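You operate a simulated robot arm through the tools that you are given. There is no shell and no other tool.

Carry out the task below with a simulated robot arm. There is one attempt and no reset: what you move stays moved.

TASK
Put the maize block in the brass frame and set both knobs as it says.
Fine: the block that lay in the frame stays on the cabinet.

It is judged by the outcome, as a careful person would: the job done as asked, and still so three seconds after it is handed in. It fails if anything else is knocked over, pushed out of place, dropped, spilled or broken.

THE ROBOT
A 7-joint arm with a two-finger gripper, fixed in place. Base frame: the origin is on the floor under the middle of its stand, x ahead of it, y to its left, z up. Readings come in mm, degrees, newtons and seconds.
With the tool pointing down near the work surface it reaches from about 280 to 740 mm from the base axis. Its first joint turns from -166.0 to 166.0 degrees. Payload 1.71 kg.
Tool frame: the origin (TCP) lies between the finger pads and is the grasp point; the fingertips stand 20 mm ahead of it; z points along the fingers, y is the line along which they close. The gripper opens to 96 mm; its body begins 113 mm behind the TCP.
Orientation is told as [roll, pitch, yaw] about the base's x, y, z axes, in that order, counted from this pose: with the fingers straight down and closing along the base's y, the tool's x points along the base's -x, its y along +y and its z along -z.

THE INTERFACE
- The arm moves only by the tool send_rows. Its argument "plan" is one flat list of numbers, 7 for each row, row after row: the turn, a rotation vector about the tool's x, y, z in units of 4 degrees (1.0 is 4 degrees), then the shift along the tool's x, y, z in units of 20 mm (1.0 is 20 mm), then the opening, from 0 (shut) to 1 (fully open). In form: [ax, ay, az, dx, dy, dz, claw, ax, ay, az, dx, dy, dz, claw, ...]. A call has 1 to 20 rows; each row shifts and turns the commanded pose from where the row before left it, along the tool's axes as they then stand. A call with a number of a shift or a turn outside -1 to 1 is refused whole. Rows are played at 5 a second. More than 50 mm and 8.6 degrees between two rows, or a gripper value outside its range, and nothing of the call is played. A pose out of reach is approached as far as the arm can. The call stops where the force on the tool passes 50 N (or 10 N more than at its start, if that is more) or the arm is blocked; 0.2 s more then pass. The fingers move at their own pace (about 153 mm/s each) and stop on an object; they squeeze with about 33 N. The grip force told is the motor's: it shows also when the fingers shut on nothing. Time passes only in rows, and 0.2 s behind the last, so rows that do not move let the fingers close. The reply holds the time, the measured pose of the TCP, the force on the tool along the base axes, the opening and the grip force, in the units named above and with some noise, with the torque about the TCP (base axes, N m) and any sound that the robot's microphone picked up, and new pictures: "views" is both (left out), scene, wrist or none.
- Cameras (640 x 400 px; columns grow to the right, rows downward): "scene" is fixed at [51.8, 500.5, 1489.5]; the picture's right is [-0.27, -0.96, 0.00], its down [-0.82, 0.23, -0.53] and it looks along [0.51, -0.14, -0.85] (base axes); focal length 293 px, centre (320, 200). "wrist" rides on the gripper at [66, 14, -145] in the tool frame; the picture's right is [-0.21, 0.98, 0.00], its down [-0.88, -0.18, -0.45] and it looks along [-0.44, -0.09, 0.90] (tool axes); focal length 275 px, centre (320, 200). There is no depth. A picture from a camera that has moved, and an enlarged one, comes with that camera's place and axes in the base frame and with its lens.
- raise_lower(by): moves the trunk up (or, below 0, down) by that many mm; the arm rides with it, the base frame stays. It gives what a move gives, with no picture.
- inspect(camera, box): a new picture of the part [left, top, right, bottom] of that camera's present view, enlarged. It takes no simulated time.
- finish_job(): hands the job in; it is judged then, once.

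Places have to be worked out from the pictures, the camera data and where the tool is seen. Open the gripper and draw the arm clear of the work before you hand the job in, unless the task says otherwise.

The tools are called after ">>>" by a JSON object that holds its "fn" and its "kwargs". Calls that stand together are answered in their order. send_rows: Moves the arm, as the interface text tells. Its arguments: {"type":"object","properties":{"plan":{"type":"array"},"views":{"type":"string","enum":["both","scene","wrist","none"]}},"required":["plan"]} The other tools are called the same way: raise_lower (by) moves the trunk up or down; inspect (camera, box) takes an enlarged picture of a part of a camera's view; finish_job () hands the job in.

At the start:

```text
time_s: 0.0
tool_pos: [587.8, 120.0, 1028.6]
tool_rot: [0.1, 0.1, 0.0]
force: [-0.5, 0.1, -0.3]
torque: [-0.02, 0.03, -0.03]
opening: 96.1
grip_force: 0.1
trunk travel left (down, up): [-275.0, 111.0]
```

scene: 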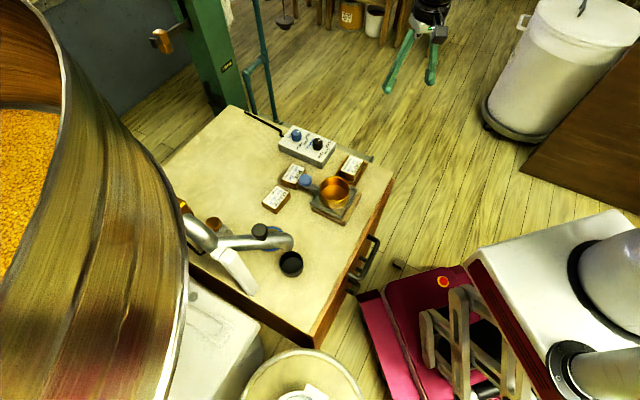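
wrist: 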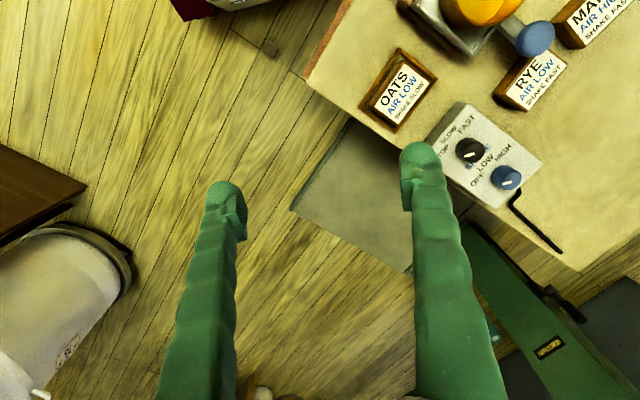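

I'll look closely at both pictures first: the blocks, the brass frame and the knob panel on the cabinet.

>>> {"fn": "inspect", "kwargs": {"camera": "scene", "box": [240, 110, 400, 230]}}

>>> {"fn": "inspect", "kwargs": {"camera": "wrist", "box": [340, 0, 640, 240]}}

>>> {"fn": "inspect", "kwargs": {"camera": "scene", "box": [270, 110, 350, 160]}}

```text
3.33 times, centred on (320, 170) of scene
camera zoom: at [51.8, 500.5, 1489.5], right [-0.27, -0.96, 0.0], down [-0.82, 0.23, -0.53], along [0.51, -0.14, -0.85], focal length 977 px, centre (320, 300)
```

zoom: 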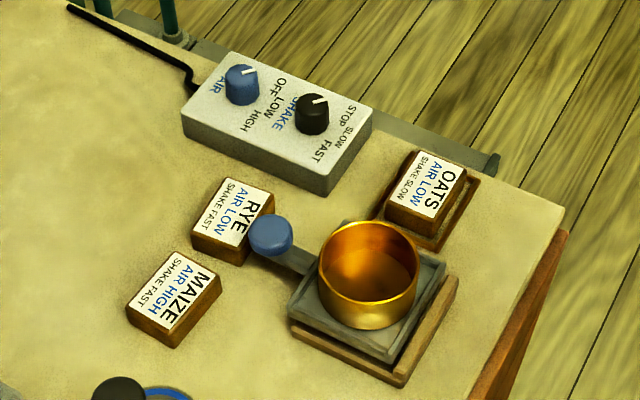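

```text
1.67 times, centred on (490, 120) of wrist
camera zoom: at [522.5, 133.6, 1174.7], right [0.21, 0.98, 0.0], down [0.88, -0.18, 0.44], along [0.43, -0.09, -0.9], focal length 459 px, centre (37, 333)
```

zoom: 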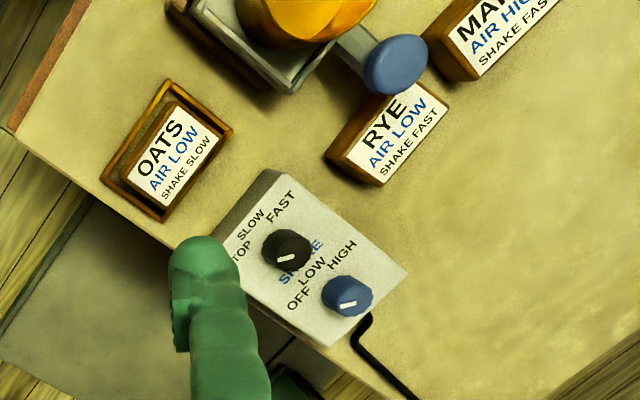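

```text
8.00 times, centred on (310, 135) of scene
camera zoom: at [51.8, 500.5, 1489.5], right [-0.27, -0.96, 0.0], down [-0.82, 0.23, -0.53], along [0.51, -0.14, -0.85], focal length 2344 px, centre (400, 720)
```

zoom: 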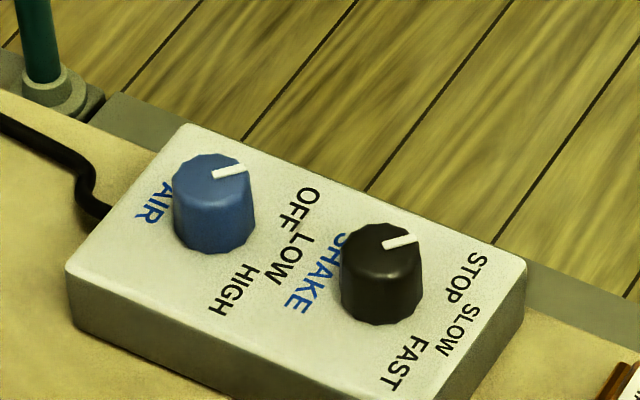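

The maize block says AIR HIGH and SHAKE FAST, and the oats block lies in the brass frame. I'll zoom in on the knobs, the frame and the bowl device to see which way the pointers face.

>>> {"fn": "inspect", "kwargs": {"camera": "wrist", "box": [420, 90, 560, 220]}}

>>> {"fn": "inspect", "kwargs": {"camera": "wrist", "box": [350, 30, 450, 140]}}

>>> {"fn": "inspect", "kwargs": {"camera": "scene", "box": [160, 180, 320, 320]}}

>>> {"fn": "inspect", "kwargs": {"camera": "scene", "box": [330, 140, 400, 220]}}

```text
3.08 times, centred on (490, 155) of wrist
camera zoom: at [522.5, 133.6, 1174.7], right [0.21, 0.98, 0.0], down [0.88, -0.18, 0.44], along [0.43, -0.09, -0.9], focal length 847 px, centre (-203, 338)
```

zoom: 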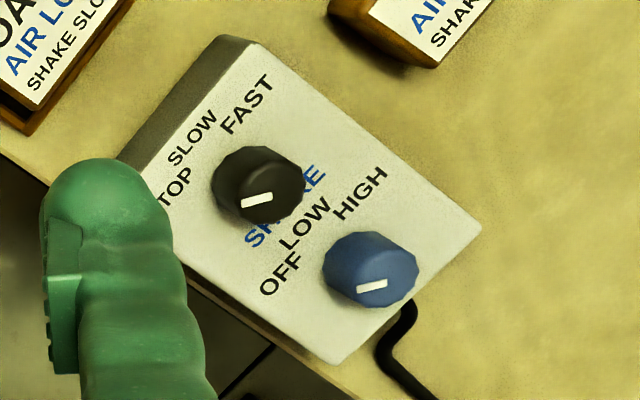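

```text
3.64 times, centred on (400, 85) of wrist
camera zoom: at [522.5, 133.6, 1174.7], right [0.21, 0.98, 0.0], down [0.88, -0.18, 0.44], along [0.43, -0.09, -0.9], focal length 1001 px, centre (29, 618)
```

zoom: 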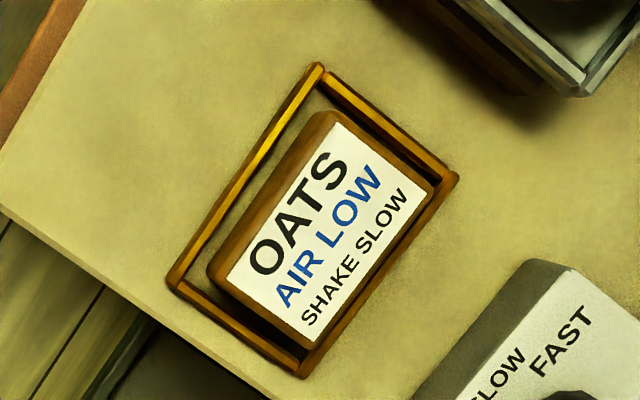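

```text
2.86 times, centred on (240, 250) of scene
camera zoom: at [51.8, 500.5, 1489.5], right [-0.27, -0.96, 0.0], down [-0.82, 0.23, -0.53], along [0.51, -0.14, -0.85], focal length 837 px, centre (549, 57)
```

zoom: 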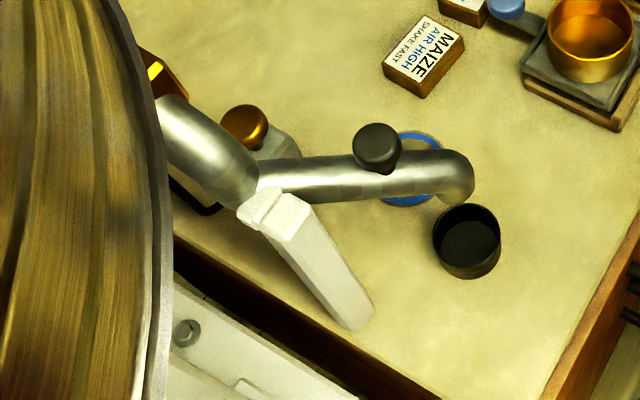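

```text
5.00 times, centred on (365, 180) of scene
camera zoom: at [51.8, 500.5, 1489.5], right [-0.27, -0.96, 0.0], down [-0.82, 0.23, -0.53], along [0.51, -0.14, -0.85], focal length 1465 px, centre (95, 300)
```

zoom: 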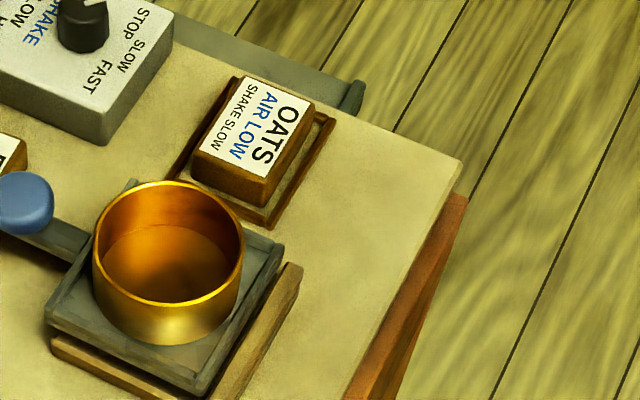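

Everything lies in a rotated cabinet frame, with the knob panel farthest out (about 780–850 mm from the base axis). I'll move the open gripper over the cabinet at its current height to get a better wrist view of the panel and blocks.

>>> {"fn": "send_rows", "kwargs": {"plan": [0, 0, 0, 0.5, 1, 0, 1, 0, 0, 0, 0.5, 1, 0, 1, 0, 0, 0, 0.5, 1, 0, 1, 0, 0, 0, 0.5, 1, 0, 1, 0, 0, 0, 0.5, 1, 0, 1, 0, 0, 0, 0.5, 1, 0, 1, 0, 0, 0, 0.5, 1, 0, 1, 0, 0, 0, 0.5, 1, 0, 1, 0, 0, 0, 0.5, 1, 0, 1, 0, 0, 0, 0, 0, 0, 1]}}

```text
time_s: 2.2
tool_pos: [482.6, 300.2, 1039.1]
tool_rot: [0.0, -0.8, 0.0]
force: [-0.6, -0.1, -0.7]
torque: [0.0, 0.0, -0.04]
opening: 96.2
grip_force: 0.0
trunk travel left (down, up): [-275.0, 111.0]
camera wrist: at [414.3, 314.4, 1182.3], right [0.21, 0.98, 0.0], down [0.87, -0.18, 0.46], along [0.45, -0.09, -0.89], focal length 275 px, centre (320, 200)
```

scene: 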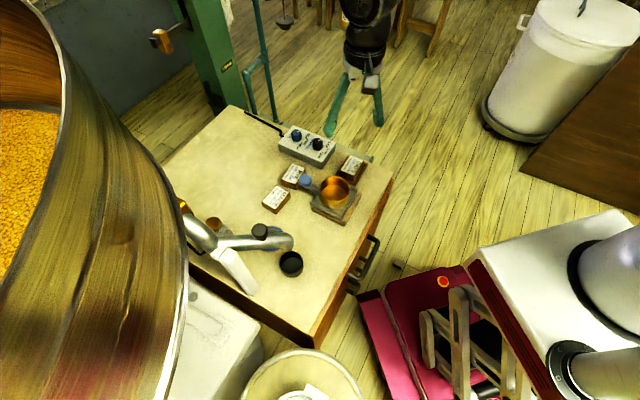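
wrist: 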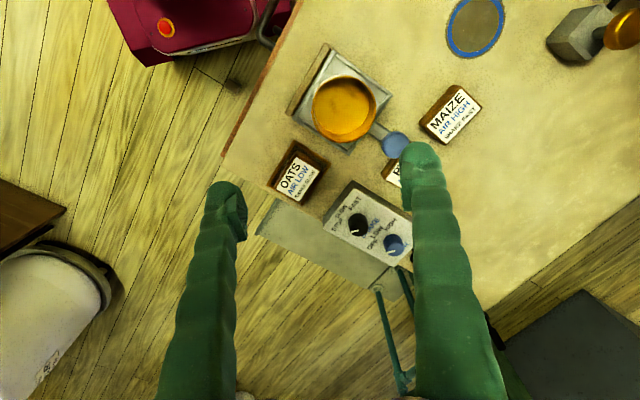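

The measured pose is about 15 mm off the commanded one, so I'll send still rows to see whether that is lag or a reach limit.

>>> {"fn": "send_rows", "kwargs": {"plan": [0, 0, 0, 0, 0, 0, 1, 0, 0, 0, 0, 0, 0, 1], "views": "none"}}

>>> {"fn": "inspect", "kwargs": {"camera": "wrist", "box": [300, 140, 440, 270]}}

>>> {"fn": "inspect", "kwargs": {"camera": "wrist", "box": [220, 20, 500, 210]}}

```text
time_s: 2.8
tool_pos: [482.1, 301.0, 1037.5]
tool_rot: [0.0, -0.7, 0.0]
force: [0.0, 0.3, 0.2]
torque: [0.0, -0.01, -0.04]
opening: 96.1
grip_force: 0.1
trunk travel left (down, up): [-275.0, 111.0]
```

```text
3.08 times, centred on (370, 205) of wrist
camera zoom: at [414.2, 314.3, 1182.4], right [0.21, 0.98, 0.0], down [0.87, -0.18, 0.46], along [0.45, -0.09, -0.89], focal length 847 px, centre (166, 185)
```

zoom: 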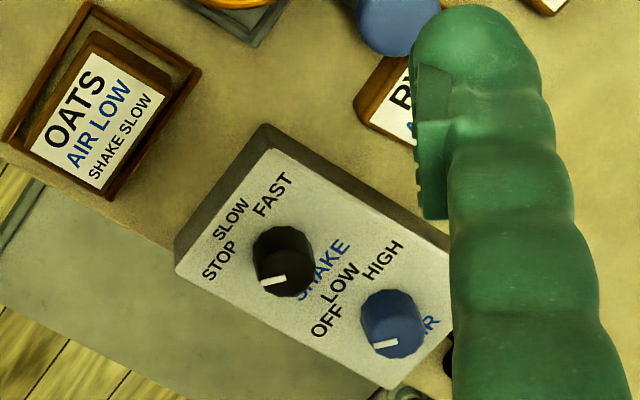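

```text
2.11 times, centred on (360, 115) of wrist
camera zoom: at [414.2, 314.3, 1182.4], right [0.21, 0.98, 0.0], down [0.87, -0.18, 0.46], along [0.45, -0.09, -0.89], focal length 580 px, centre (236, 379)
```

zoom: 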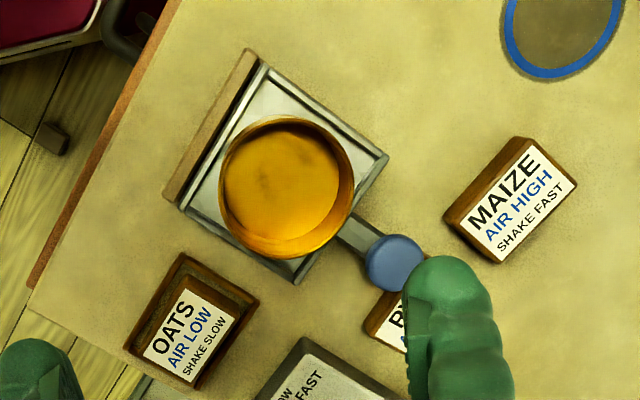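

The arm is at its reach limit at this height. From the first view I place the brass frame at about (587, 241), turned 45°, with a roughly 99×75 mm outline. Next I'll zoom on the maize block and the frame for orientation and gaps.

>>> {"fn": "inspect", "kwargs": {"camera": "wrist", "box": [405, 70, 505, 160]}}

>>> {"fn": "inspect", "kwargs": {"camera": "wrist", "box": [255, 130, 345, 215]}}

>>> {"fn": "inspect", "kwargs": {"camera": "scene", "box": [255, 155, 315, 220]}}

```text
4.44 times, centred on (455, 115) of wrist
camera zoom: at [414.2, 314.3, 1182.4], right [0.21, 0.98, 0.0], down [0.87, -0.18, 0.46], along [0.45, -0.09, -0.89], focal length 1224 px, centre (-280, 578)
```

zoom: 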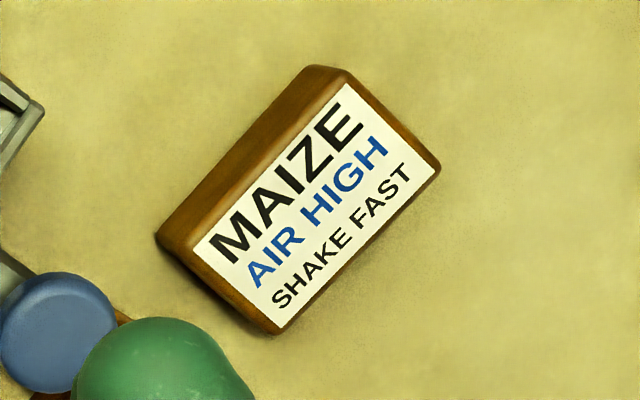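

```text
4.71 times, centred on (300, 172) of wrist
camera zoom: at [414.2, 314.3, 1182.4], right [0.21, 0.98, 0.0], down [0.87, -0.18, 0.46], along [0.45, -0.09, -0.89], focal length 1295 px, centre (414, 329)
```

zoom: 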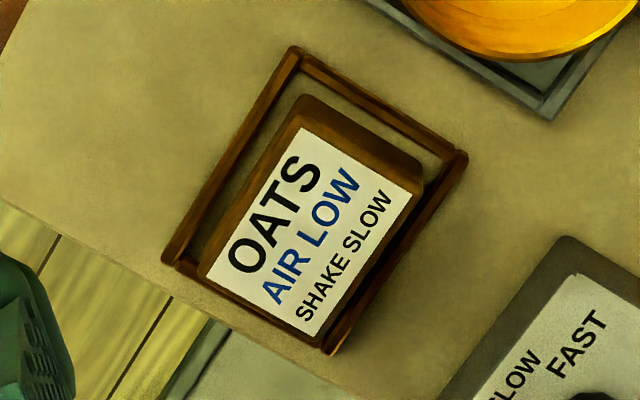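

```text
6.15 times, centred on (285, 188) of scene
camera zoom: at [51.8, 500.5, 1489.5], right [-0.27, -0.96, 0.0], down [-0.82, 0.23, -0.53], along [0.51, -0.14, -0.85], focal length 1803 px, centre (535, 277)
```

zoom: 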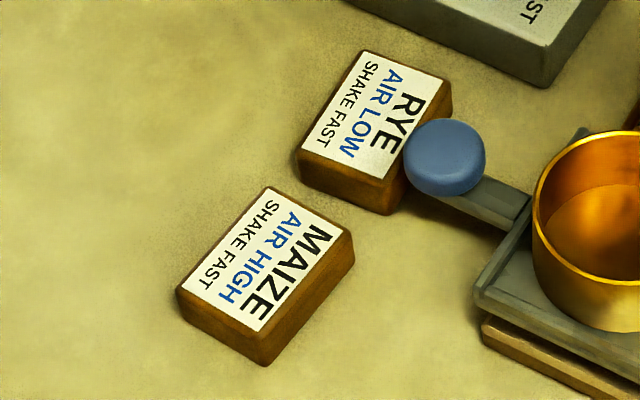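

Frame, blocks and panel are all turned about 45°, with maize near (535, 501) and its long axis at about −49°. The knobs sit far out, at r≈763 (black) and r≈841 (blue). Raising the trunk should extend the reach, so I'll do that first.

>>> {"fn": "raise_lower", "kwargs": {"by": 100}}

```text
time_s: 4.1
tool_pos: [482.6, 300.9, 1139.6]
tool_rot: [0.1, -0.8, 0.0]
force: [0.3, 0.2, -0.7]
torque: [0.05, 0.0, -0.02]
opening: 96.1
grip_force: 0.0
trunk travel left (down, up): [-375.0, 11.0]
```

The trunk is up 100 mm. Now I'll turn the tool to yaw −45° (closing across the blocks' short side) and descend above the cabinet.

>>> {"fn": "send_rows", "kwargs": {"plan": [0, 0, 0.9375, 0, 0, 0.95, 1, 0, 0, 0.9375, 0, 0, 0.95, 1, 0, 0, 0.9375, 0, 0, 0.95, 1, 0, 0, 0.9375, 0, 0, 0.95, 1, 0, 0, 0.9375, 0, 0, 0.95, 1, 0, 0, 0.9375, 0, 0, 0.95, 1, 0, 0, 0.9375, 0, 0, 0.95, 1, 0, 0, 0.9375, 0, 0, 0.95, 1, 0, 0, 0.9375, 0, 0, 0.95, 1, 0, 0, 0.9375, 0, 0, 0.95, 1, 0, 0, 0.9375, 0, 0, 0.95, 1, 0, 0, 0.9375, 0, 0, 0.95, 1, 0, 0, 0, 0, 0, 0, 1]}}

```text
time_s: 6.9
tool_pos: [485.3, 302.4, 909.5]
tool_rot: [0.6, -0.5, -45.0]
force: [0.2, 0.2, 0.8]
torque: [0.01, 0.0, -0.01]
opening: 95.8
grip_force: 0.1
trunk travel left (down, up): [-375.0, 11.0]
camera wrist: at [446.6, 357.4, 1054.3], right [0.84, 0.55, 0.01], down [0.48, -0.75, 0.45], along [0.26, -0.37, -0.89], focal length 275 px, centre (320, 200)
```

scene: 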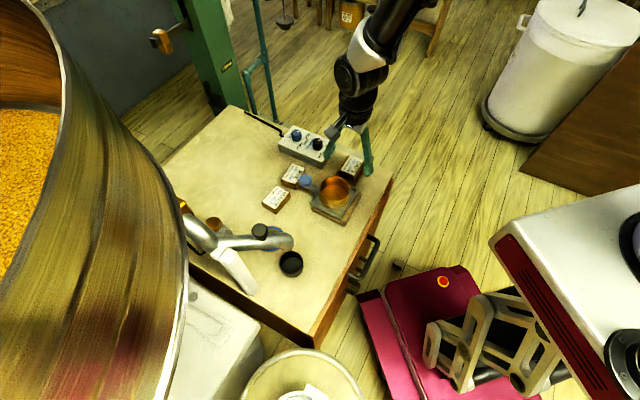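
wrist: 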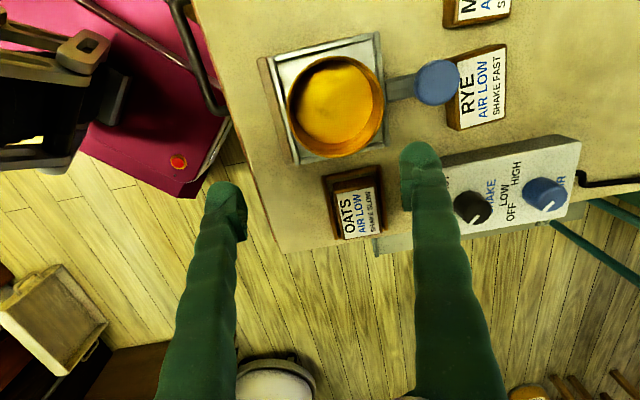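

The tool is at (485, 302, 909) with a slight tilt left over. I'll trim that tilt and move over the oats block and frame at this height, then look.

>>> {"fn": "send_rows", "kwargs": {"plan": [0.19, -0.02, 0, -0.96, 0.237, 0, 1, 0, 0, 0, -0.96, 0.237, 0, 1, 0, 0, 0, -0.96, 0.237, 0, 1, 0, 0, 0, -0.96, 0.237, 0, 1, 0, 0, 0, -0.96, 0.237, 0, 1, 0, 0, 0, -0.96, 0.237, 0, 1, 0, 0, 0, 0, 0, 0, 1]}}

```text
time_s: 8.5
tool_pos: [587.9, 240.9, 913.0]
tool_rot: [-0.2, -0.7, -45.1]
force: [-0.5, -0.6, 0.1]
torque: [0.01, 0.03, 0.0]
opening: 95.8
grip_force: 0.2
trunk travel left (down, up): [-375.0, 11.0]
camera wrist: at [549.8, 297.8, 1057.8], right [0.84, 0.55, 0.0], down [0.49, -0.74, 0.46], along [0.25, -0.38, -0.89], focal length 275 px, centre (320, 200)
```

scene: 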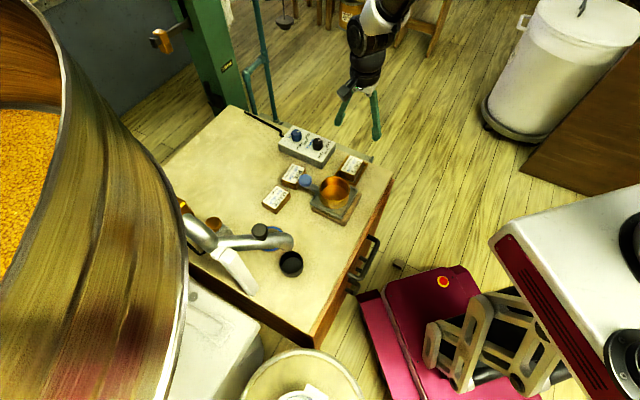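
wrist: 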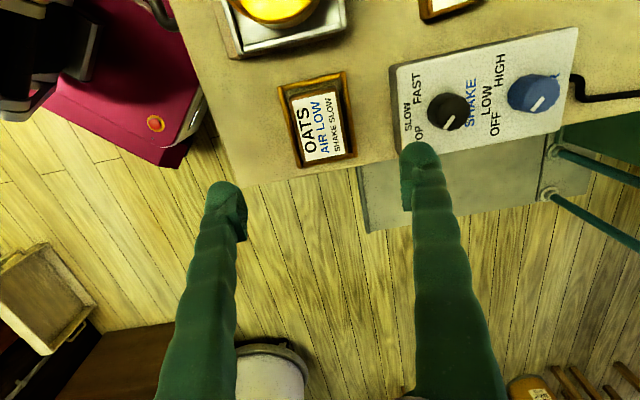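

The tool is right above the frame. I'll zoom in to refine the frame and block positions, and get the knobs while they are visible.

>>> {"fn": "inspect", "kwargs": {"camera": "wrist", "box": [260, 60, 380, 180]}}

>>> {"fn": "inspect", "kwargs": {"camera": "wrist", "box": [380, 20, 600, 170]}}

```text
3.33 times, centred on (320, 120) of wrist
camera zoom: at [549.8, 297.8, 1057.8], right [0.84, 0.55, 0.0], down [0.49, -0.74, 0.46], along [0.25, -0.38, -0.89], focal length 918 px, centre (320, 467)
```

zoom: 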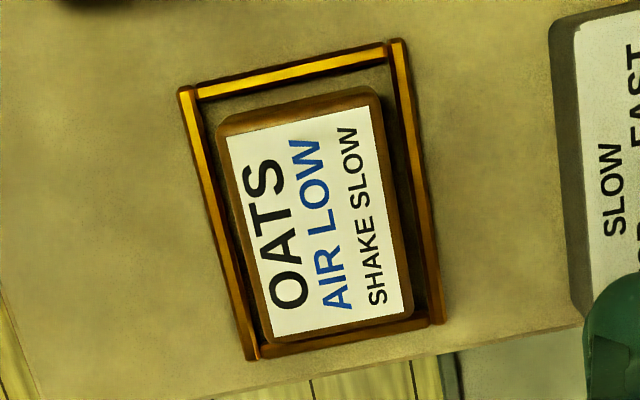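

```text
2.67 times, centred on (490, 95) of wrist
camera zoom: at [549.8, 297.8, 1057.8], right [0.84, 0.55, 0.0], down [0.49, -0.74, 0.46], along [0.25, -0.38, -0.89], focal length 734 px, centre (-133, 480)
```

zoom: 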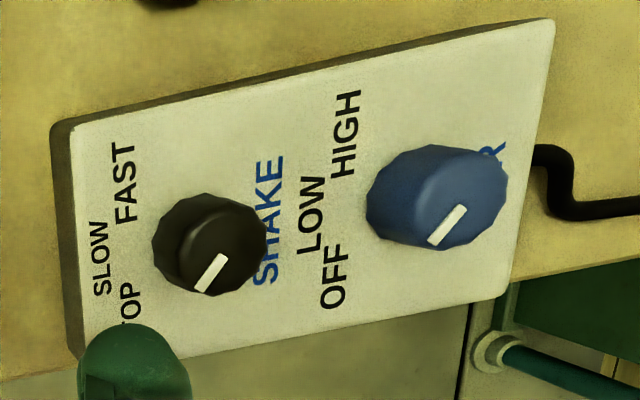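

Triangulating two views puts the oats block top at z≈751, the frame rim top at z≈725 and the centre at about (587, 240.5). I'll level the tool and descend to just above the block, then check alignment.

>>> {"fn": "send_rows", "kwargs": {"plan": [-0.05, 0.175, 0, 0, -0.05, 0, 1, 0, 0, 0, 0, 0, 1, 1, 0, 0, 0, 0, 0, 1, 1, 0, 0, 0, 0, 0, 1, 1, 0, 0, 0, 0, 0, 1, 1, 0, 0, 0, 0, 0, 1, 1, 0, 0, 0, 0, 0, 1, 1, 0, 0, 0, 0, 0, 0.6, 1, 0, 0, 0, 0, 0, 0, 1]}}

```text
time_s: 10.5
tool_pos: [586.5, 238.6, 781.2]
tool_rot: [-0.1, 0.0, -45.0]
force: [-0.1, 0.6, 0.5]
torque: [0.01, -0.01, 0.0]
opening: 96.0
grip_force: 0.1
trunk travel left (down, up): [-375.0, 11.0]
camera wrist: at [549.2, 295.6, 926.2], right [0.84, 0.55, 0.0], down [0.49, -0.75, 0.44], along [0.24, -0.37, -0.9], focal length 275 px, centre (320, 200)
```

scene: 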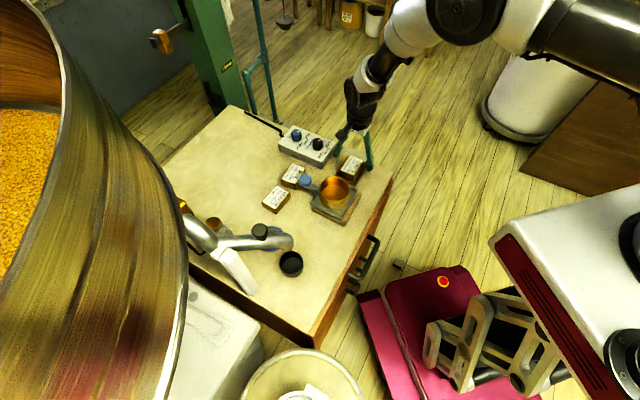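
wrist: 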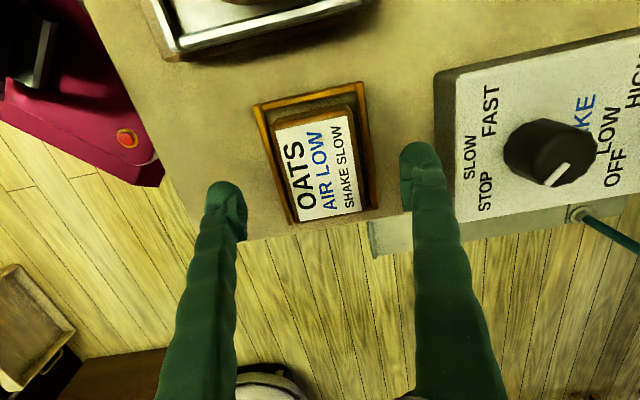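

The block sits centred between the open fingers. I'll shift 2 mm along the block and descend to z≈750, so the tips clear the rim by about 5 mm, then close.

>>> {"fn": "send_rows", "kwargs": {"plan": [0, 0, 0, 0.1, 0, 0.5, 1, 0, 0, 0, 0, 0, 0.5, 1, 0, 0, 0, 0, 0, 0.5, 1, 0, 0, 0, 0, 0, 0, 1], "views": "both"}}

```text
time_s: 11.5
tool_pos: [585.9, 241.0, 749.2]
tool_rot: [-0.1, 0.1, -45.0]
force: [-0.3, 0.2, -0.9]
torque: [-0.03, 0.05, 0.01]
opening: 96.0
grip_force: 0.0
trunk travel left (down, up): [-375.0, 11.0]
camera wrist: at [548.4, 296.0, 894.5], right [0.84, 0.55, 0.0], down [0.49, -0.75, 0.44], along [0.24, -0.37, -0.9], focal length 275 px, centre (320, 200)
```

scene: 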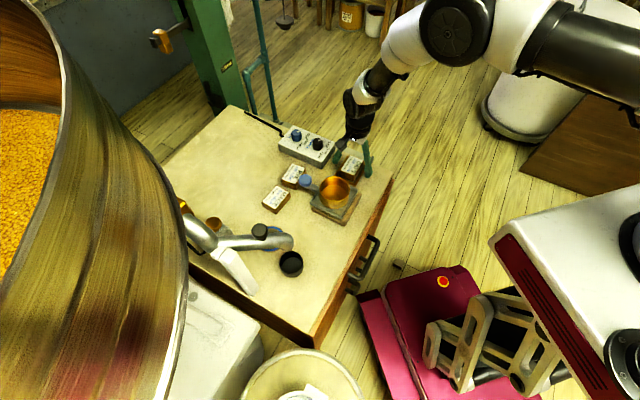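
wrist: 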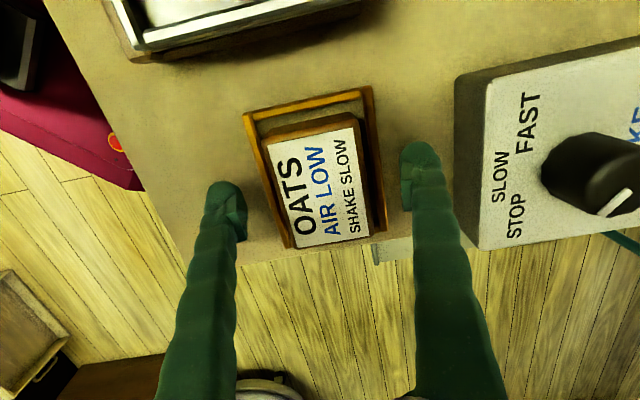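

The fingertips hang beside the block above the rim, clear of the panel. I'll close on the oats block now.

>>> {"fn": "send_rows", "kwargs": {"plan": [0, 0, 0, 0, 0, 0, 0, 0, 0, 0, 0, 0, 0, 0, 0, 0, 0, 0, 0, 0, 0], "views": "wrist"}}

```text
time_s: 12.3
tool_pos: [584.7, 239.0, 749.7]
tool_rot: [0.0, 0.0, -44.9]
force: [1.3, 1.2, 2.6]
torque: [-0.03, 0.02, 0.0]
opening: 52.8
grip_force: 33.2
trunk travel left (down, up): [-375.0, 11.0]
camera wrist: at [548.4, 296.0, 894.5], right [0.84, 0.55, 0.0], down [0.49, -0.75, 0.44], along [0.24, -0.37, -0.9], focal length 275 px, centre (320, 200)
```

wrist: 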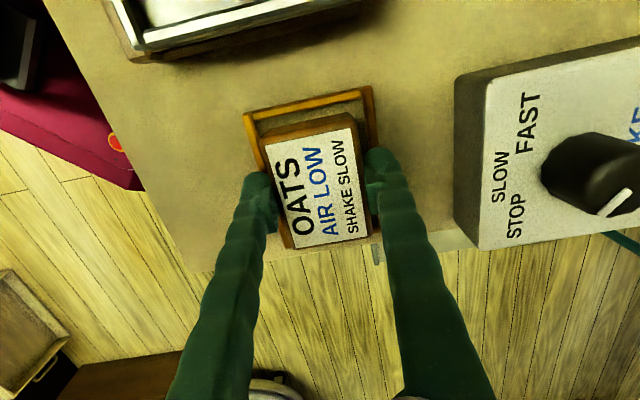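

Gripped, with the block 52.8 mm wide. I'll lift straight up 100 mm.

>>> {"fn": "send_rows", "kwargs": {"plan": [0, 0, 0, 0, 0, -0.4, 0, 0, 0, 0, 0, 0, -0.8, 0, 0, 0, 0, 0, 0, -1, 0, 0, 0, 0, 0, 0, -1, 0, 0, 0, 0, 0, 0, -1, 0, 0, 0, 0, 0, 0, -0.8, 0, 0, 0, 0, 0, 0, 0, 0]}}

```text
time_s: 13.9
tool_pos: [587.2, 239.1, 850.1]
tool_rot: [0.0, 0.0, -45.0]
force: [-0.1, 0.2, -0.5]
torque: [0.01, -0.01, 0.02]
opening: 52.6
grip_force: 33.4
trunk travel left (down, up): [-375.0, 11.0]
camera wrist: at [549.9, 294.4, 995.2], right [0.84, 0.55, 0.0], down [0.49, -0.75, 0.44], along [0.24, -0.37, -0.9], focal length 275 px, centre (320, 200)
```

scene: 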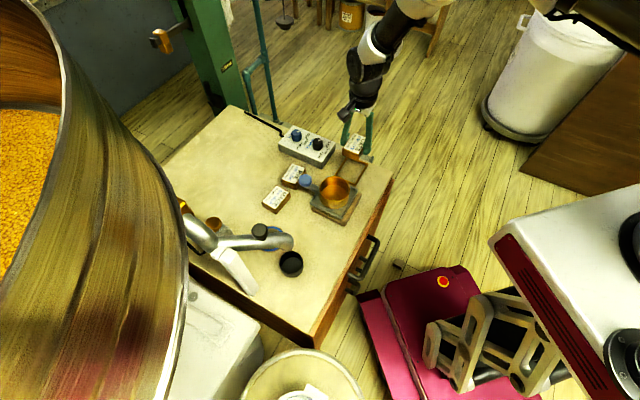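
wrist: 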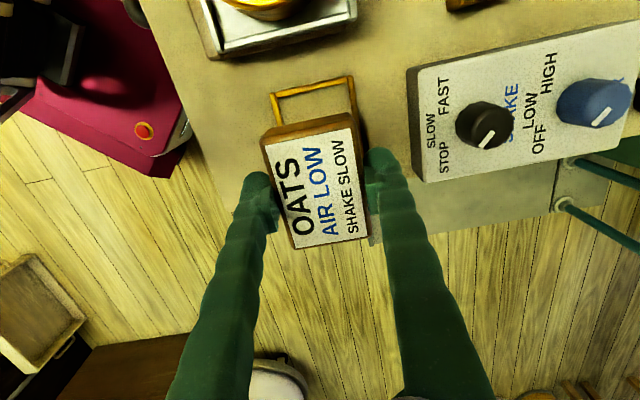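

The block is out and the frame is undisturbed. I'll turn it to yaw 0 while rising, ready to carry it to the open area at about (360, 395).

>>> {"fn": "send_rows", "kwargs": {"plan": [0, 0, -0.9375, 0, 0, -0.25, 0, 0, 0, -0.9375, 0, 0, -0.25, 0, 0, 0, -0.9375, 0, 0, -0.25, 0, 0, 0, -0.9375, 0, 0, -0.25, 0, 0, 0, -0.9375, 0, 0, -0.25, 0, 0, 0, -0.9375, 0, 0, -0.25, 0, 0, 0, -0.9375, 0, 0, -0.25, 0, 0, 0, -0.9375, 0, 0, -0.25, 0, 0, 0, -0.9375, 0, 0, -0.25, 0, 0, 0, -0.9375, 0, 0, -0.25, 0, 0, 0, -0.9375, 0, 0, -0.25, 0, 0, 0, -0.9375, 0, 0, -0.25, 0, 0, 0, 0, 0, 0, 0, 0], "views": "none"}}

>>> {"fn": "send_rows", "kwargs": {"plan": [0, 0, 0, 0.946, 0.65, 0, 0, 0, 0, 0, 0.946, 0.65, 0, 0, 0, 0, 0, 0.946, 0.65, 0, 0, 0, 0, 0, 0.946, 0.65, 0, 0, 0, 0, 0, 0.946, 0.65, 0, 0, 0, 0, 0, 0.946, 0.65, 0, 0, 0, 0, 0, 0.946, 0.65, 0, 0, 0, 0, 0, 0.946, 0.65, 0, 0, 0, 0, 0, 0.946, 0.65, 0, 0, 0, 0, 0, 0.946, 0.65, 0, 0, 0, 0, 0, 0.946, 0.65, 0, 0, 0, 0, 0, 0.946, 0.65, 0, 0, 0, 0, 0, 0, 0, 0, 0]}}

```text
time_s: 16.7
tool_pos: [585.9, 241.4, 909.9]
tool_rot: [0.0, 0.1, 0.0]
force: [-0.3, 0.6, -0.9]
torque: [0.02, 0.02, 0.03]
opening: 52.7
grip_force: 32.5
trunk travel left (down, up): [-375.0, 11.0]
```

```text
time_s: 19.5
tool_pos: [358.3, 398.6, 908.8]
tool_rot: [0.0, 0.0, 0.0]
force: [0.1, 0.0, 0.0]
torque: [0.04, 0.03, 0.02]
opening: 52.7
grip_force: 33.2
trunk travel left (down, up): [-375.0, 11.0]
camera wrist: at [293.3, 411.5, 1053.9], right [0.21, 0.98, 0.0], down [0.88, -0.19, 0.44], along [0.43, -0.09, -0.9], focal length 275 px, centre (320, 200)
```

scene: 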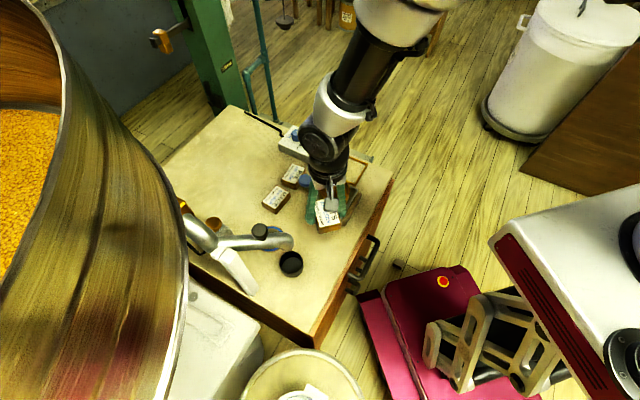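
wrist: 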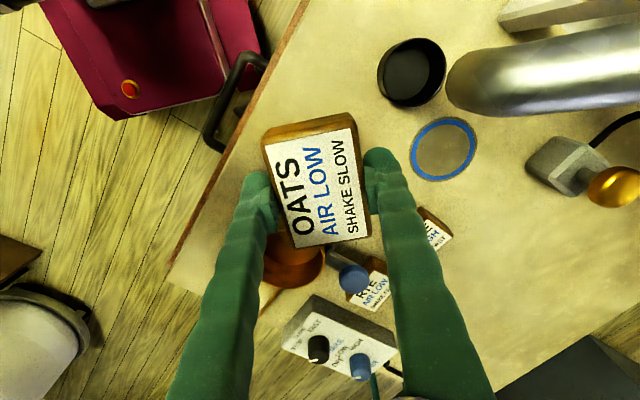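

The pipe end is high up (z≈885, near (325, 485)), so I'll shift slightly away from it to about (350, 390) and lower the oats block to just above the cabinet top.

>>> {"fn": "send_rows", "kwargs": {"plan": [0, 0, 0, 0.4, -0.43, 0, 0, 0, 0, 0, 0, 0, 1, 0, 0, 0, 0, 0, 0, 1, 0, 0, 0, 0, 0, 0, 1, 0, 0, 0, 0, 0, 0, 1, 0, 0, 0, 0, 0, 0, 1, 0, 0, 0, 0, 0, 0, 1, 0, 0, 0, 0, 0, 0, 0.8, 0, 0, 0, 0, 0, 0, 0.6, 0, 0, 0, 0, 0, 0, 0.25, 0, 0, 0, 0, 0, 0, 0, 0]}}

```text
time_s: 21.9
tool_pos: [348.4, 387.6, 757.5]
tool_rot: [0.1, 0.0, 0.0]
force: [0.3, -0.4, -0.3]
torque: [0.0, 0.02, 0.0]
opening: 52.8
grip_force: 33.1
trunk travel left (down, up): [-375.0, 11.0]
camera wrist: at [283.1, 401.1, 902.9], right [0.21, 0.98, 0.0], down [0.88, -0.18, 0.44], along [0.43, -0.09, -0.9], focal length 275 px, centre (320, 200)
```

scene: 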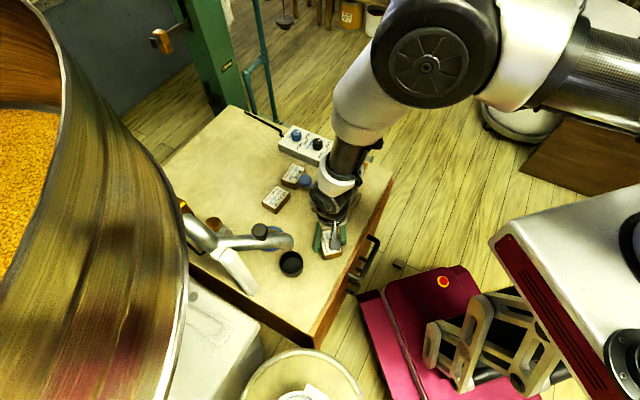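
wrist: 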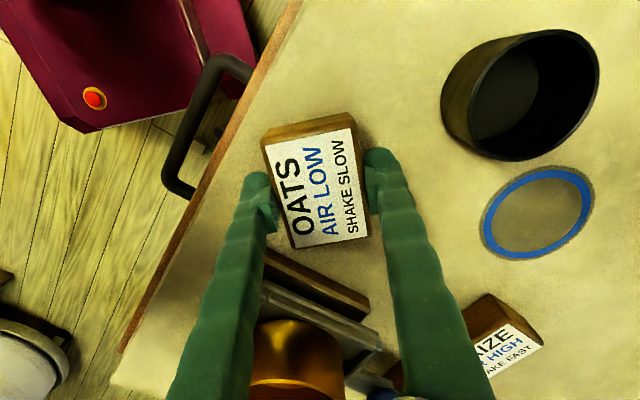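

The block is about 7 mm above the top. I'll creep down 1 mm per row and watch the force.

>>> {"fn": "send_rows", "kwargs": {"plan": [0, 0, 0, 0, 0, 0.06, 0, 0, 0, 0, 0, 0, 0.06, 0, 0, 0, 0, 0, 0, 0.06, 0, 0, 0, 0, 0, 0, 0.06, 0, 0, 0, 0, 0, 0, 0.06, 0, 0, 0, 0, 0, 0, 0.05, 0, 0, 0, 0, 0, 0, 0, 0], "views": "wrist"}}

```text
time_s: 23.5
tool_pos: [350.3, 386.2, 749.4]
tool_rot: [0.0, -0.1, 0.0]
force: [-1.4, 0.0, -0.9]
torque: [-0.01, 0.0, -0.03]
opening: 53.0
grip_force: 33.5
trunk travel left (down, up): [-375.0, 11.0]
camera wrist: at [284.0, 400.1, 894.8], right [0.21, 0.98, 0.0], down [0.88, -0.18, 0.44], along [0.43, -0.09, -0.9], focal length 275 px, centre (320, 200)
```

wrist: 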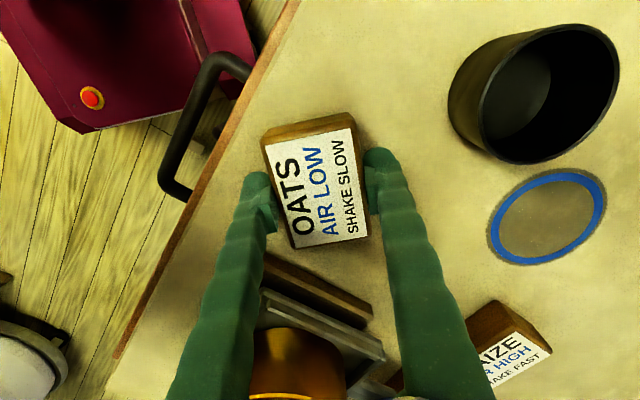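

There is no contact force yet, so I'll keep creeping down.

>>> {"fn": "send_rows", "kwargs": {"plan": [0, 0, 0, 0, 0, 0.05, 0, 0, 0, 0, 0, 0, 0.05, 0, 0, 0, 0, 0, 0, 0, 0], "views": "none"}}

```text
time_s: 24.3
tool_pos: [349.8, 386.9, 748.6]
tool_rot: [0.2, -0.1, -0.1]
force: [-1.2, -4.5, 24.7]
torque: [-0.31, 0.24, -0.02]
opening: 52.8
grip_force: 33.2
trunk travel left (down, up): [-375.0, 11.0]
```

There's contact at z≈748.6. I'll ease up slightly, then open the gripper to release the oats block.

>>> {"fn": "send_rows", "kwargs": {"plan": [0, 0, 0, 0, 0, -0.03, 0, 0, 0, 0, 0, 0, 0, 0.7, 0, 0, 0, 0, 0, 0, 0.8, 0, 0, 0, 0, 0, 0, 0.8], "views": "wrist"}}

```text
time_s: 25.3
tool_pos: [348.2, 387.9, 750.1]
tool_rot: [-0.1, 0.1, 0.0]
force: [-0.8, 0.2, 0.2]
torque: [0.02, 0.0, -0.03]
opening: 76.9
grip_force: 0.1
trunk travel left (down, up): [-375.0, 11.0]
camera wrist: at [283.3, 400.7, 894.7], right [0.21, 0.98, 0.0], down [0.88, -0.18, 0.44], along [0.43, -0.09, -0.9], focal length 275 px, centre (320, 200)
```

wrist: 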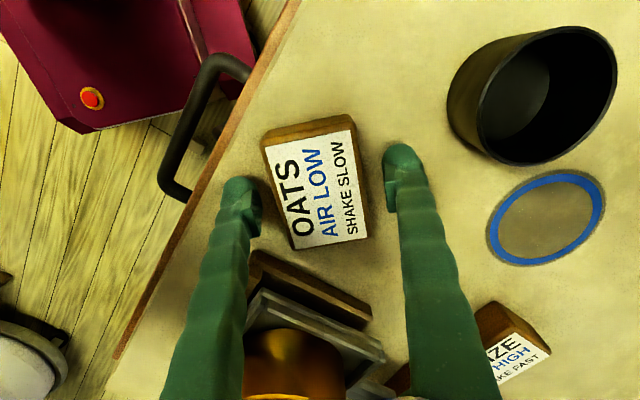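

Released cleanly. I'll rise to z≈850 and move over the maize block.

>>> {"fn": "send_rows", "kwargs": {"plan": [0, 0, 0, 0, 0, -0.5, 0.8, 0, 0, 0, 0, 0, -1, 0.8, 0, 0, 0, 0, 0, -1, 0.8, 0, 0, 0, 0, 0, -1, 1, 0, 0, 0, 0, 0, -1, 1, 0, 0, 0, 0, 0, -0.5, 1, 0, 0, 0, -0.935, 0.565, 0, 1, 0, 0, 0, -0.935, 0.565, 0, 1, 0, 0, 0, -0.935, 0.565, 0, 1, 0, 0, 0, -0.935, 0.565, 0, 1, 0, 0, 0, -0.935, 0.565, 0, 1, 0, 0, 0, -0.935, 0.565, 0, 1, 0, 0, 0, -0.935, 0.565, 0, 1, 0, 0, 0, -0.935, 0.565, 0, 1, 0, 0, 0, -0.8, 0.5, 0, 1, 0, 0, 0, 0, 0, 0, 1]}}

```text
time_s: 28.7
tool_pos: [516.7, 490.3, 849.2]
tool_rot: [0.0, 0.1, 0.0]
force: [0.2, -0.6, -0.5]
torque: [-0.02, -0.02, 0.0]
opening: 96.0
grip_force: 0.1
trunk travel left (down, up): [-375.0, 11.0]
camera wrist: at [451.2, 503.9, 994.8], right [0.21, 0.98, 0.0], down [0.88, -0.18, 0.44], along [0.43, -0.09, -0.9], focal length 275 px, centre (320, 200)
```

scene: 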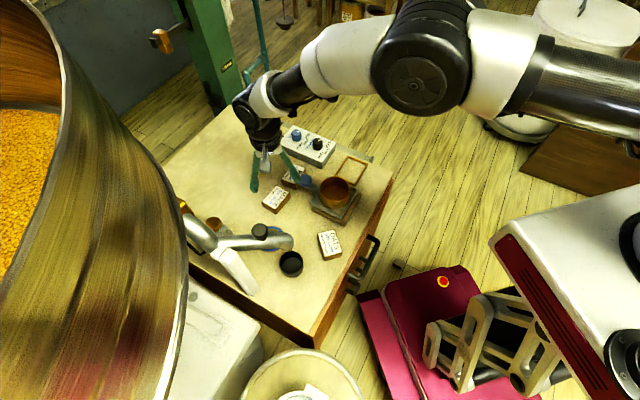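
wrist: 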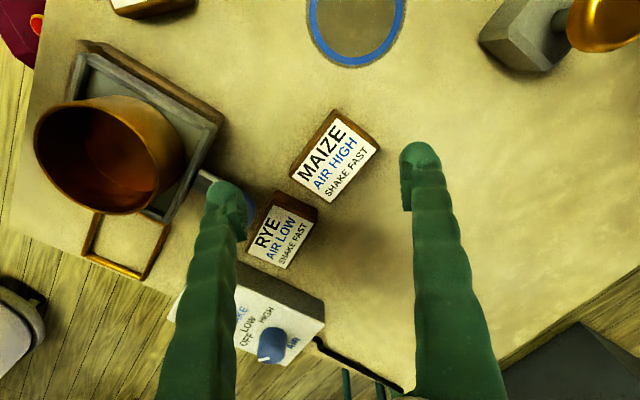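

The maize block is nearly under the tool. I'll zoom in to get its exact pose before turning the gripper.

>>> {"fn": "inspect", "kwargs": {"camera": "wrist", "box": [270, 95, 400, 215]}}

>>> {"fn": "inspect", "kwargs": {"camera": "wrist", "box": [150, 250, 340, 380]}}

>>> {"fn": "inspect", "kwargs": {"camera": "scene", "box": [240, 140, 400, 280]}}

```text
3.33 times, centred on (335, 155) of wrist
camera zoom: at [451.2, 503.9, 994.8], right [0.21, 0.98, 0.0], down [0.88, -0.18, 0.44], along [0.43, -0.09, -0.9], focal length 918 px, centre (270, 350)
```

zoom: 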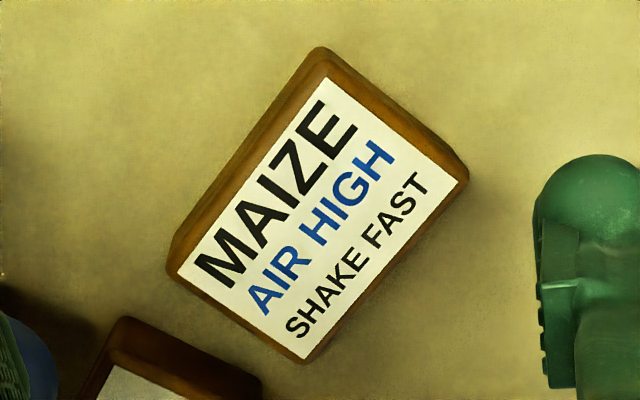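

```text
3.08 times, centred on (245, 315) of wrist
camera zoom: at [451.2, 503.9, 994.8], right [0.21, 0.98, 0.0], down [0.88, -0.18, 0.44], along [0.43, -0.09, -0.9], focal length 847 px, centre (551, -154)
```

zoom: 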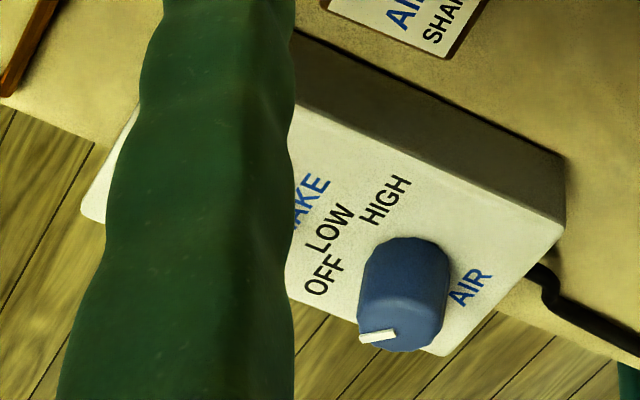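

```text
2.86 times, centred on (320, 210) of scene
camera zoom: at [51.8, 500.5, 1489.5], right [-0.27, -0.96, 0.0], down [-0.82, 0.23, -0.53], along [0.51, -0.14, -0.85], focal length 837 px, centre (320, 171)
```

zoom: 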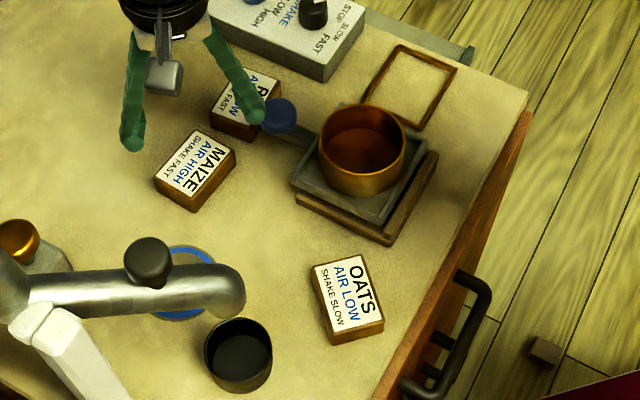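

The maize block centre is about (534.7, 499), with its long axis at −48.5°. I'll centre over it and turn to yaw −48.6°.

>>> {"fn": "send_rows", "kwargs": {"plan": [0, 0, 0, -0.9, 0.435, 0.5, 1, 0, 0, 0.9346, 0, 0, 0.2, 1, 0, 0, 0.9346, 0, 0, 0.2, 1, 0, 0, 0.9346, 0, 0, 0.2, 1, 0, 0, 0.9346, 0, 0, 0.2, 1, 0, 0, 0.9346, 0, 0, 0.2, 1, 0, 0, 0.9346, 0, 0, 0.2, 1, 0, 0, 0.9346, 0, 0, 0.2, 1, 0, 0, 0.9346, 0, 0, 0.2, 1, 0, 0, 0.9346, 0, 0, 0.2, 1, 0, 0, 0.9346, 0, 0, 0, 1, 0, 0, 0.9346, 0, 0, 0, 1, 0, 0, 0.9346, 0, 0, 0, 1, 0, 0, 0.9346, 0, 0, 0, 1, 0, 0, 0, 0, 0, 0, 1]}}

```text
time_s: 31.9
tool_pos: [537.1, 500.6, 799.7]
tool_rot: [-0.3, 0.0, -48.7]
force: [0.9, -0.3, -0.1]
torque: [0.0, 0.01, 0.03]
opening: 96.0
grip_force: 0.0
out of reach, approached as far as the arm can: row 6
trunk travel left (down, up): [-375.0, 11.0]
camera wrist: at [503.9, 559.1, 945.4], right [0.87, 0.49, 0.0], down [0.44, -0.78, 0.44], along [0.22, -0.39, -0.9], focal length 275 px, centre (320, 200)
```

scene: 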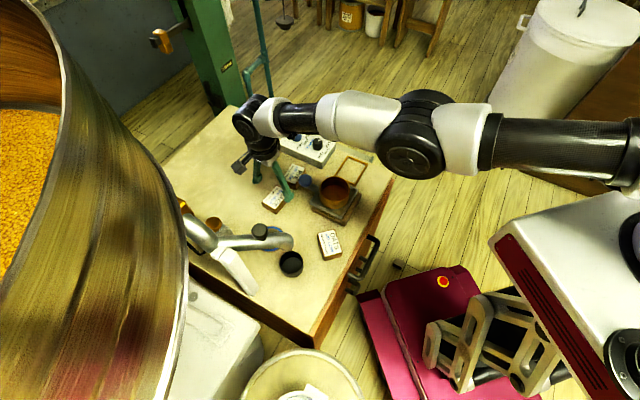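
wrist: 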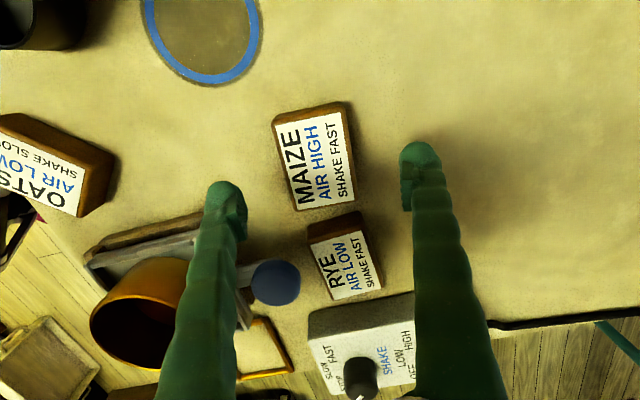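

The gripper is aligned over maize to within about 3 mm, and nothing is near the fingers. I'll apply the small correction and descend to z≈750.

>>> {"fn": "send_rows", "kwargs": {"plan": [-0.06, 0, 0, 0.09, -0.12, 0, 1, 0, 0, 0, 0, 0, 0.8, 1, 0, 0, 0, 0, 0, 0.8, 1, 0, 0, 0, 0, 0, 0.6, 1, 0, 0, 0, 0, 0, 0.26, 1, 0, 0, 0, 0, 0, 0, 1]}}

```text
time_s: 33.3
tool_pos: [523.7, 493.4, 756.8]
tool_rot: [0.2, 0.0, -48.5]
force: [0.2, -0.2, 0.6]
torque: [0.02, 0.03, -0.01]
opening: 95.8
grip_force: 0.2
out of reach, approached as far as the arm can: row 2, 3, 4, 5
trunk travel left (down, up): [-375.0, 11.0]
camera wrist: at [490.2, 550.4, 901.9], right [0.87, 0.49, 0.0], down [0.44, -0.78, 0.44], along [0.22, -0.39, -0.9], focal length 275 px, centre (320, 200)
```

scene: 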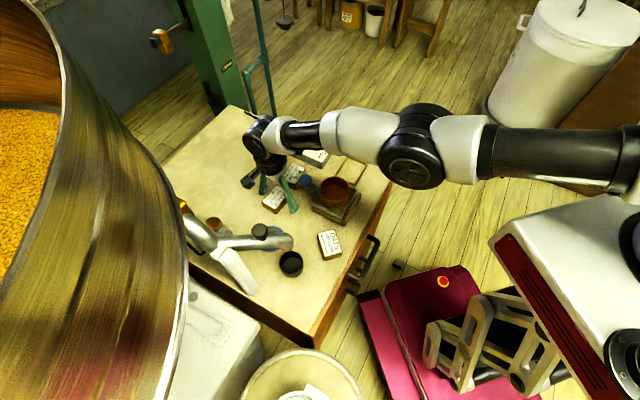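
wrist: 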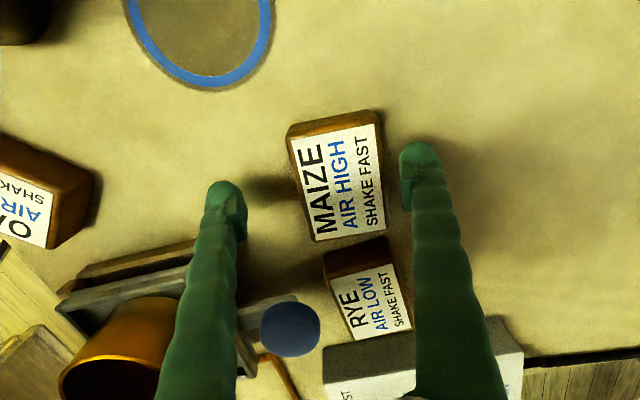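

The raised trunk actually shortened the reach near the surface: maize (r≈732) was clipped and the arm stopped at (524, 493, 757), touching nothing. I'll go straight up, then bring the trunk back down 100 mm.

>>> {"fn": "send_rows", "kwargs": {"plan": [0, 0, 0, 0, 0, -1, 1, 0, 0, 0, 0, 0, -1, 1, 0, 0, 0, 0, 0, -1, 1, 0, 0, 0, 0, 0, -1, 1, 0, 0, 0, 0, 0, -1, 1, 0, 0, 0, 0, 0, -1, 1, 0, 0, 0, 0, 0, -1, 1, 0, 0, 0, 0, 0, 0, 1], "views": "none"}}

```text
time_s: 35.1
tool_pos: [515.9, 484.3, 901.0]
tool_rot: [0.2, 0.0, -48.5]
force: [0.4, 0.1, 0.4]
torque: [-0.01, 0.01, 0.0]
opening: 96.3
grip_force: 0.1
trunk travel left (down, up): [-375.0, 11.0]
```

The best reach appears when the surface is a bit higher relative to the trunk (about 65 mm lower trunk). I'll lower the trunk 65 mm; the fingers stay well above the block.

>>> {"fn": "raise_lower", "kwargs": {"by": -65}}

```text
time_s: 36.2
tool_pos: [515.8, 483.4, 833.4]
tool_rot: [0.3, 0.1, -48.5]
force: [-0.8, 0.1, -0.2]
torque: [-0.04, 0.01, 0.0]
opening: 96.0
grip_force: 0.0
trunk travel left (down, up): [-310.0, 76.0]
```

Now I'll move out over maize again and down to z≈790.

>>> {"fn": "send_rows", "kwargs": {"plan": [0, 0, 0, 0, 0, 0.7, 1, 0, 0, 0, 0.01, 0.41, 0.7, 1, 0, 0, 0, 0.01, 0.41, 0.7, 1, 0, 0, 0, 0, 0.41, 0, 1, 0, 0, 0, 0, 0, 0, 1], "views": "wrist"}}

```text
time_s: 37.4
tool_pos: [537.3, 502.1, 790.8]
tool_rot: [0.1, -0.1, -48.7]
force: [-0.5, -0.1, -0.4]
torque: [0.02, 0.02, -0.02]
opening: 95.9
grip_force: 0.0
trunk travel left (down, up): [-310.0, 76.0]
camera wrist: at [503.2, 559.9, 936.6], right [0.87, 0.49, 0.0], down [0.44, -0.78, 0.44], along [0.22, -0.39, -0.9], focal length 275 px, centre (320, 200)
```

wrist: 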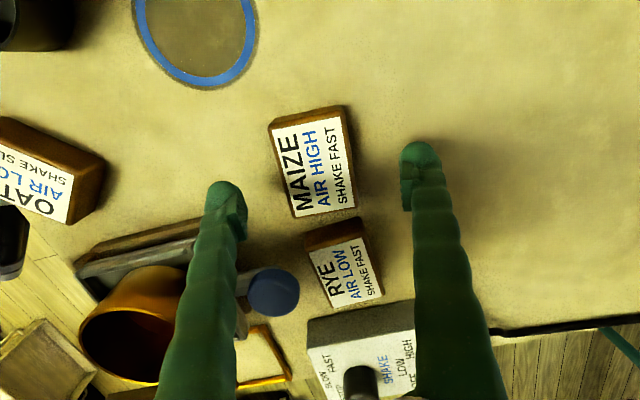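

It's well aligned; I'll nudge 3 mm inward and descend to z≈750.

>>> {"fn": "send_rows", "kwargs": {"plan": [0, 0, 0, 0.04, -0.15, 0.4, 1, 0, 0, 0, 0, 0, 0.6, 1, 0, 0, 0, 0, 0, 0.6, 1, 0, 0, 0, 0, 0, 0.42, 1, 0, 0, 0, 0, 0, 0, 1]}}

```text
time_s: 38.6
tool_pos: [538.2, 505.8, 748.8]
tool_rot: [-0.1, 0.0, -48.7]
force: [1.1, 0.2, -0.4]
torque: [0.01, -0.01, 0.03]
opening: 96.3
grip_force: 0.1
trunk travel left (down, up): [-310.0, 76.0]
camera wrist: at [504.3, 563.9, 894.1], right [0.87, 0.49, 0.0], down [0.44, -0.78, 0.44], along [0.22, -0.39, -0.9], focal length 275 px, centre (320, 200)
```

scene: 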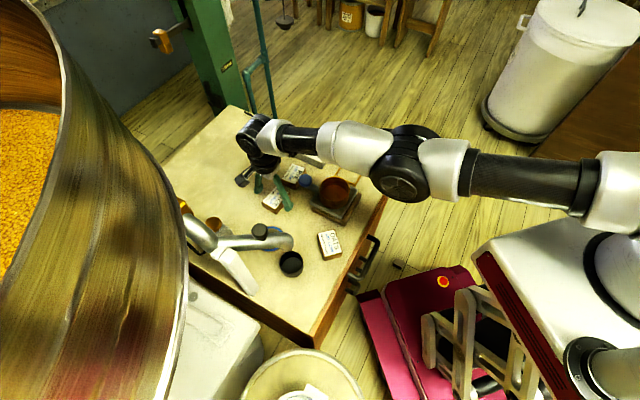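
wrist: 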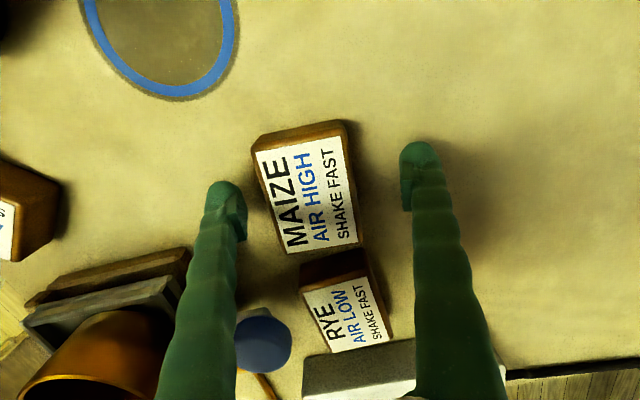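

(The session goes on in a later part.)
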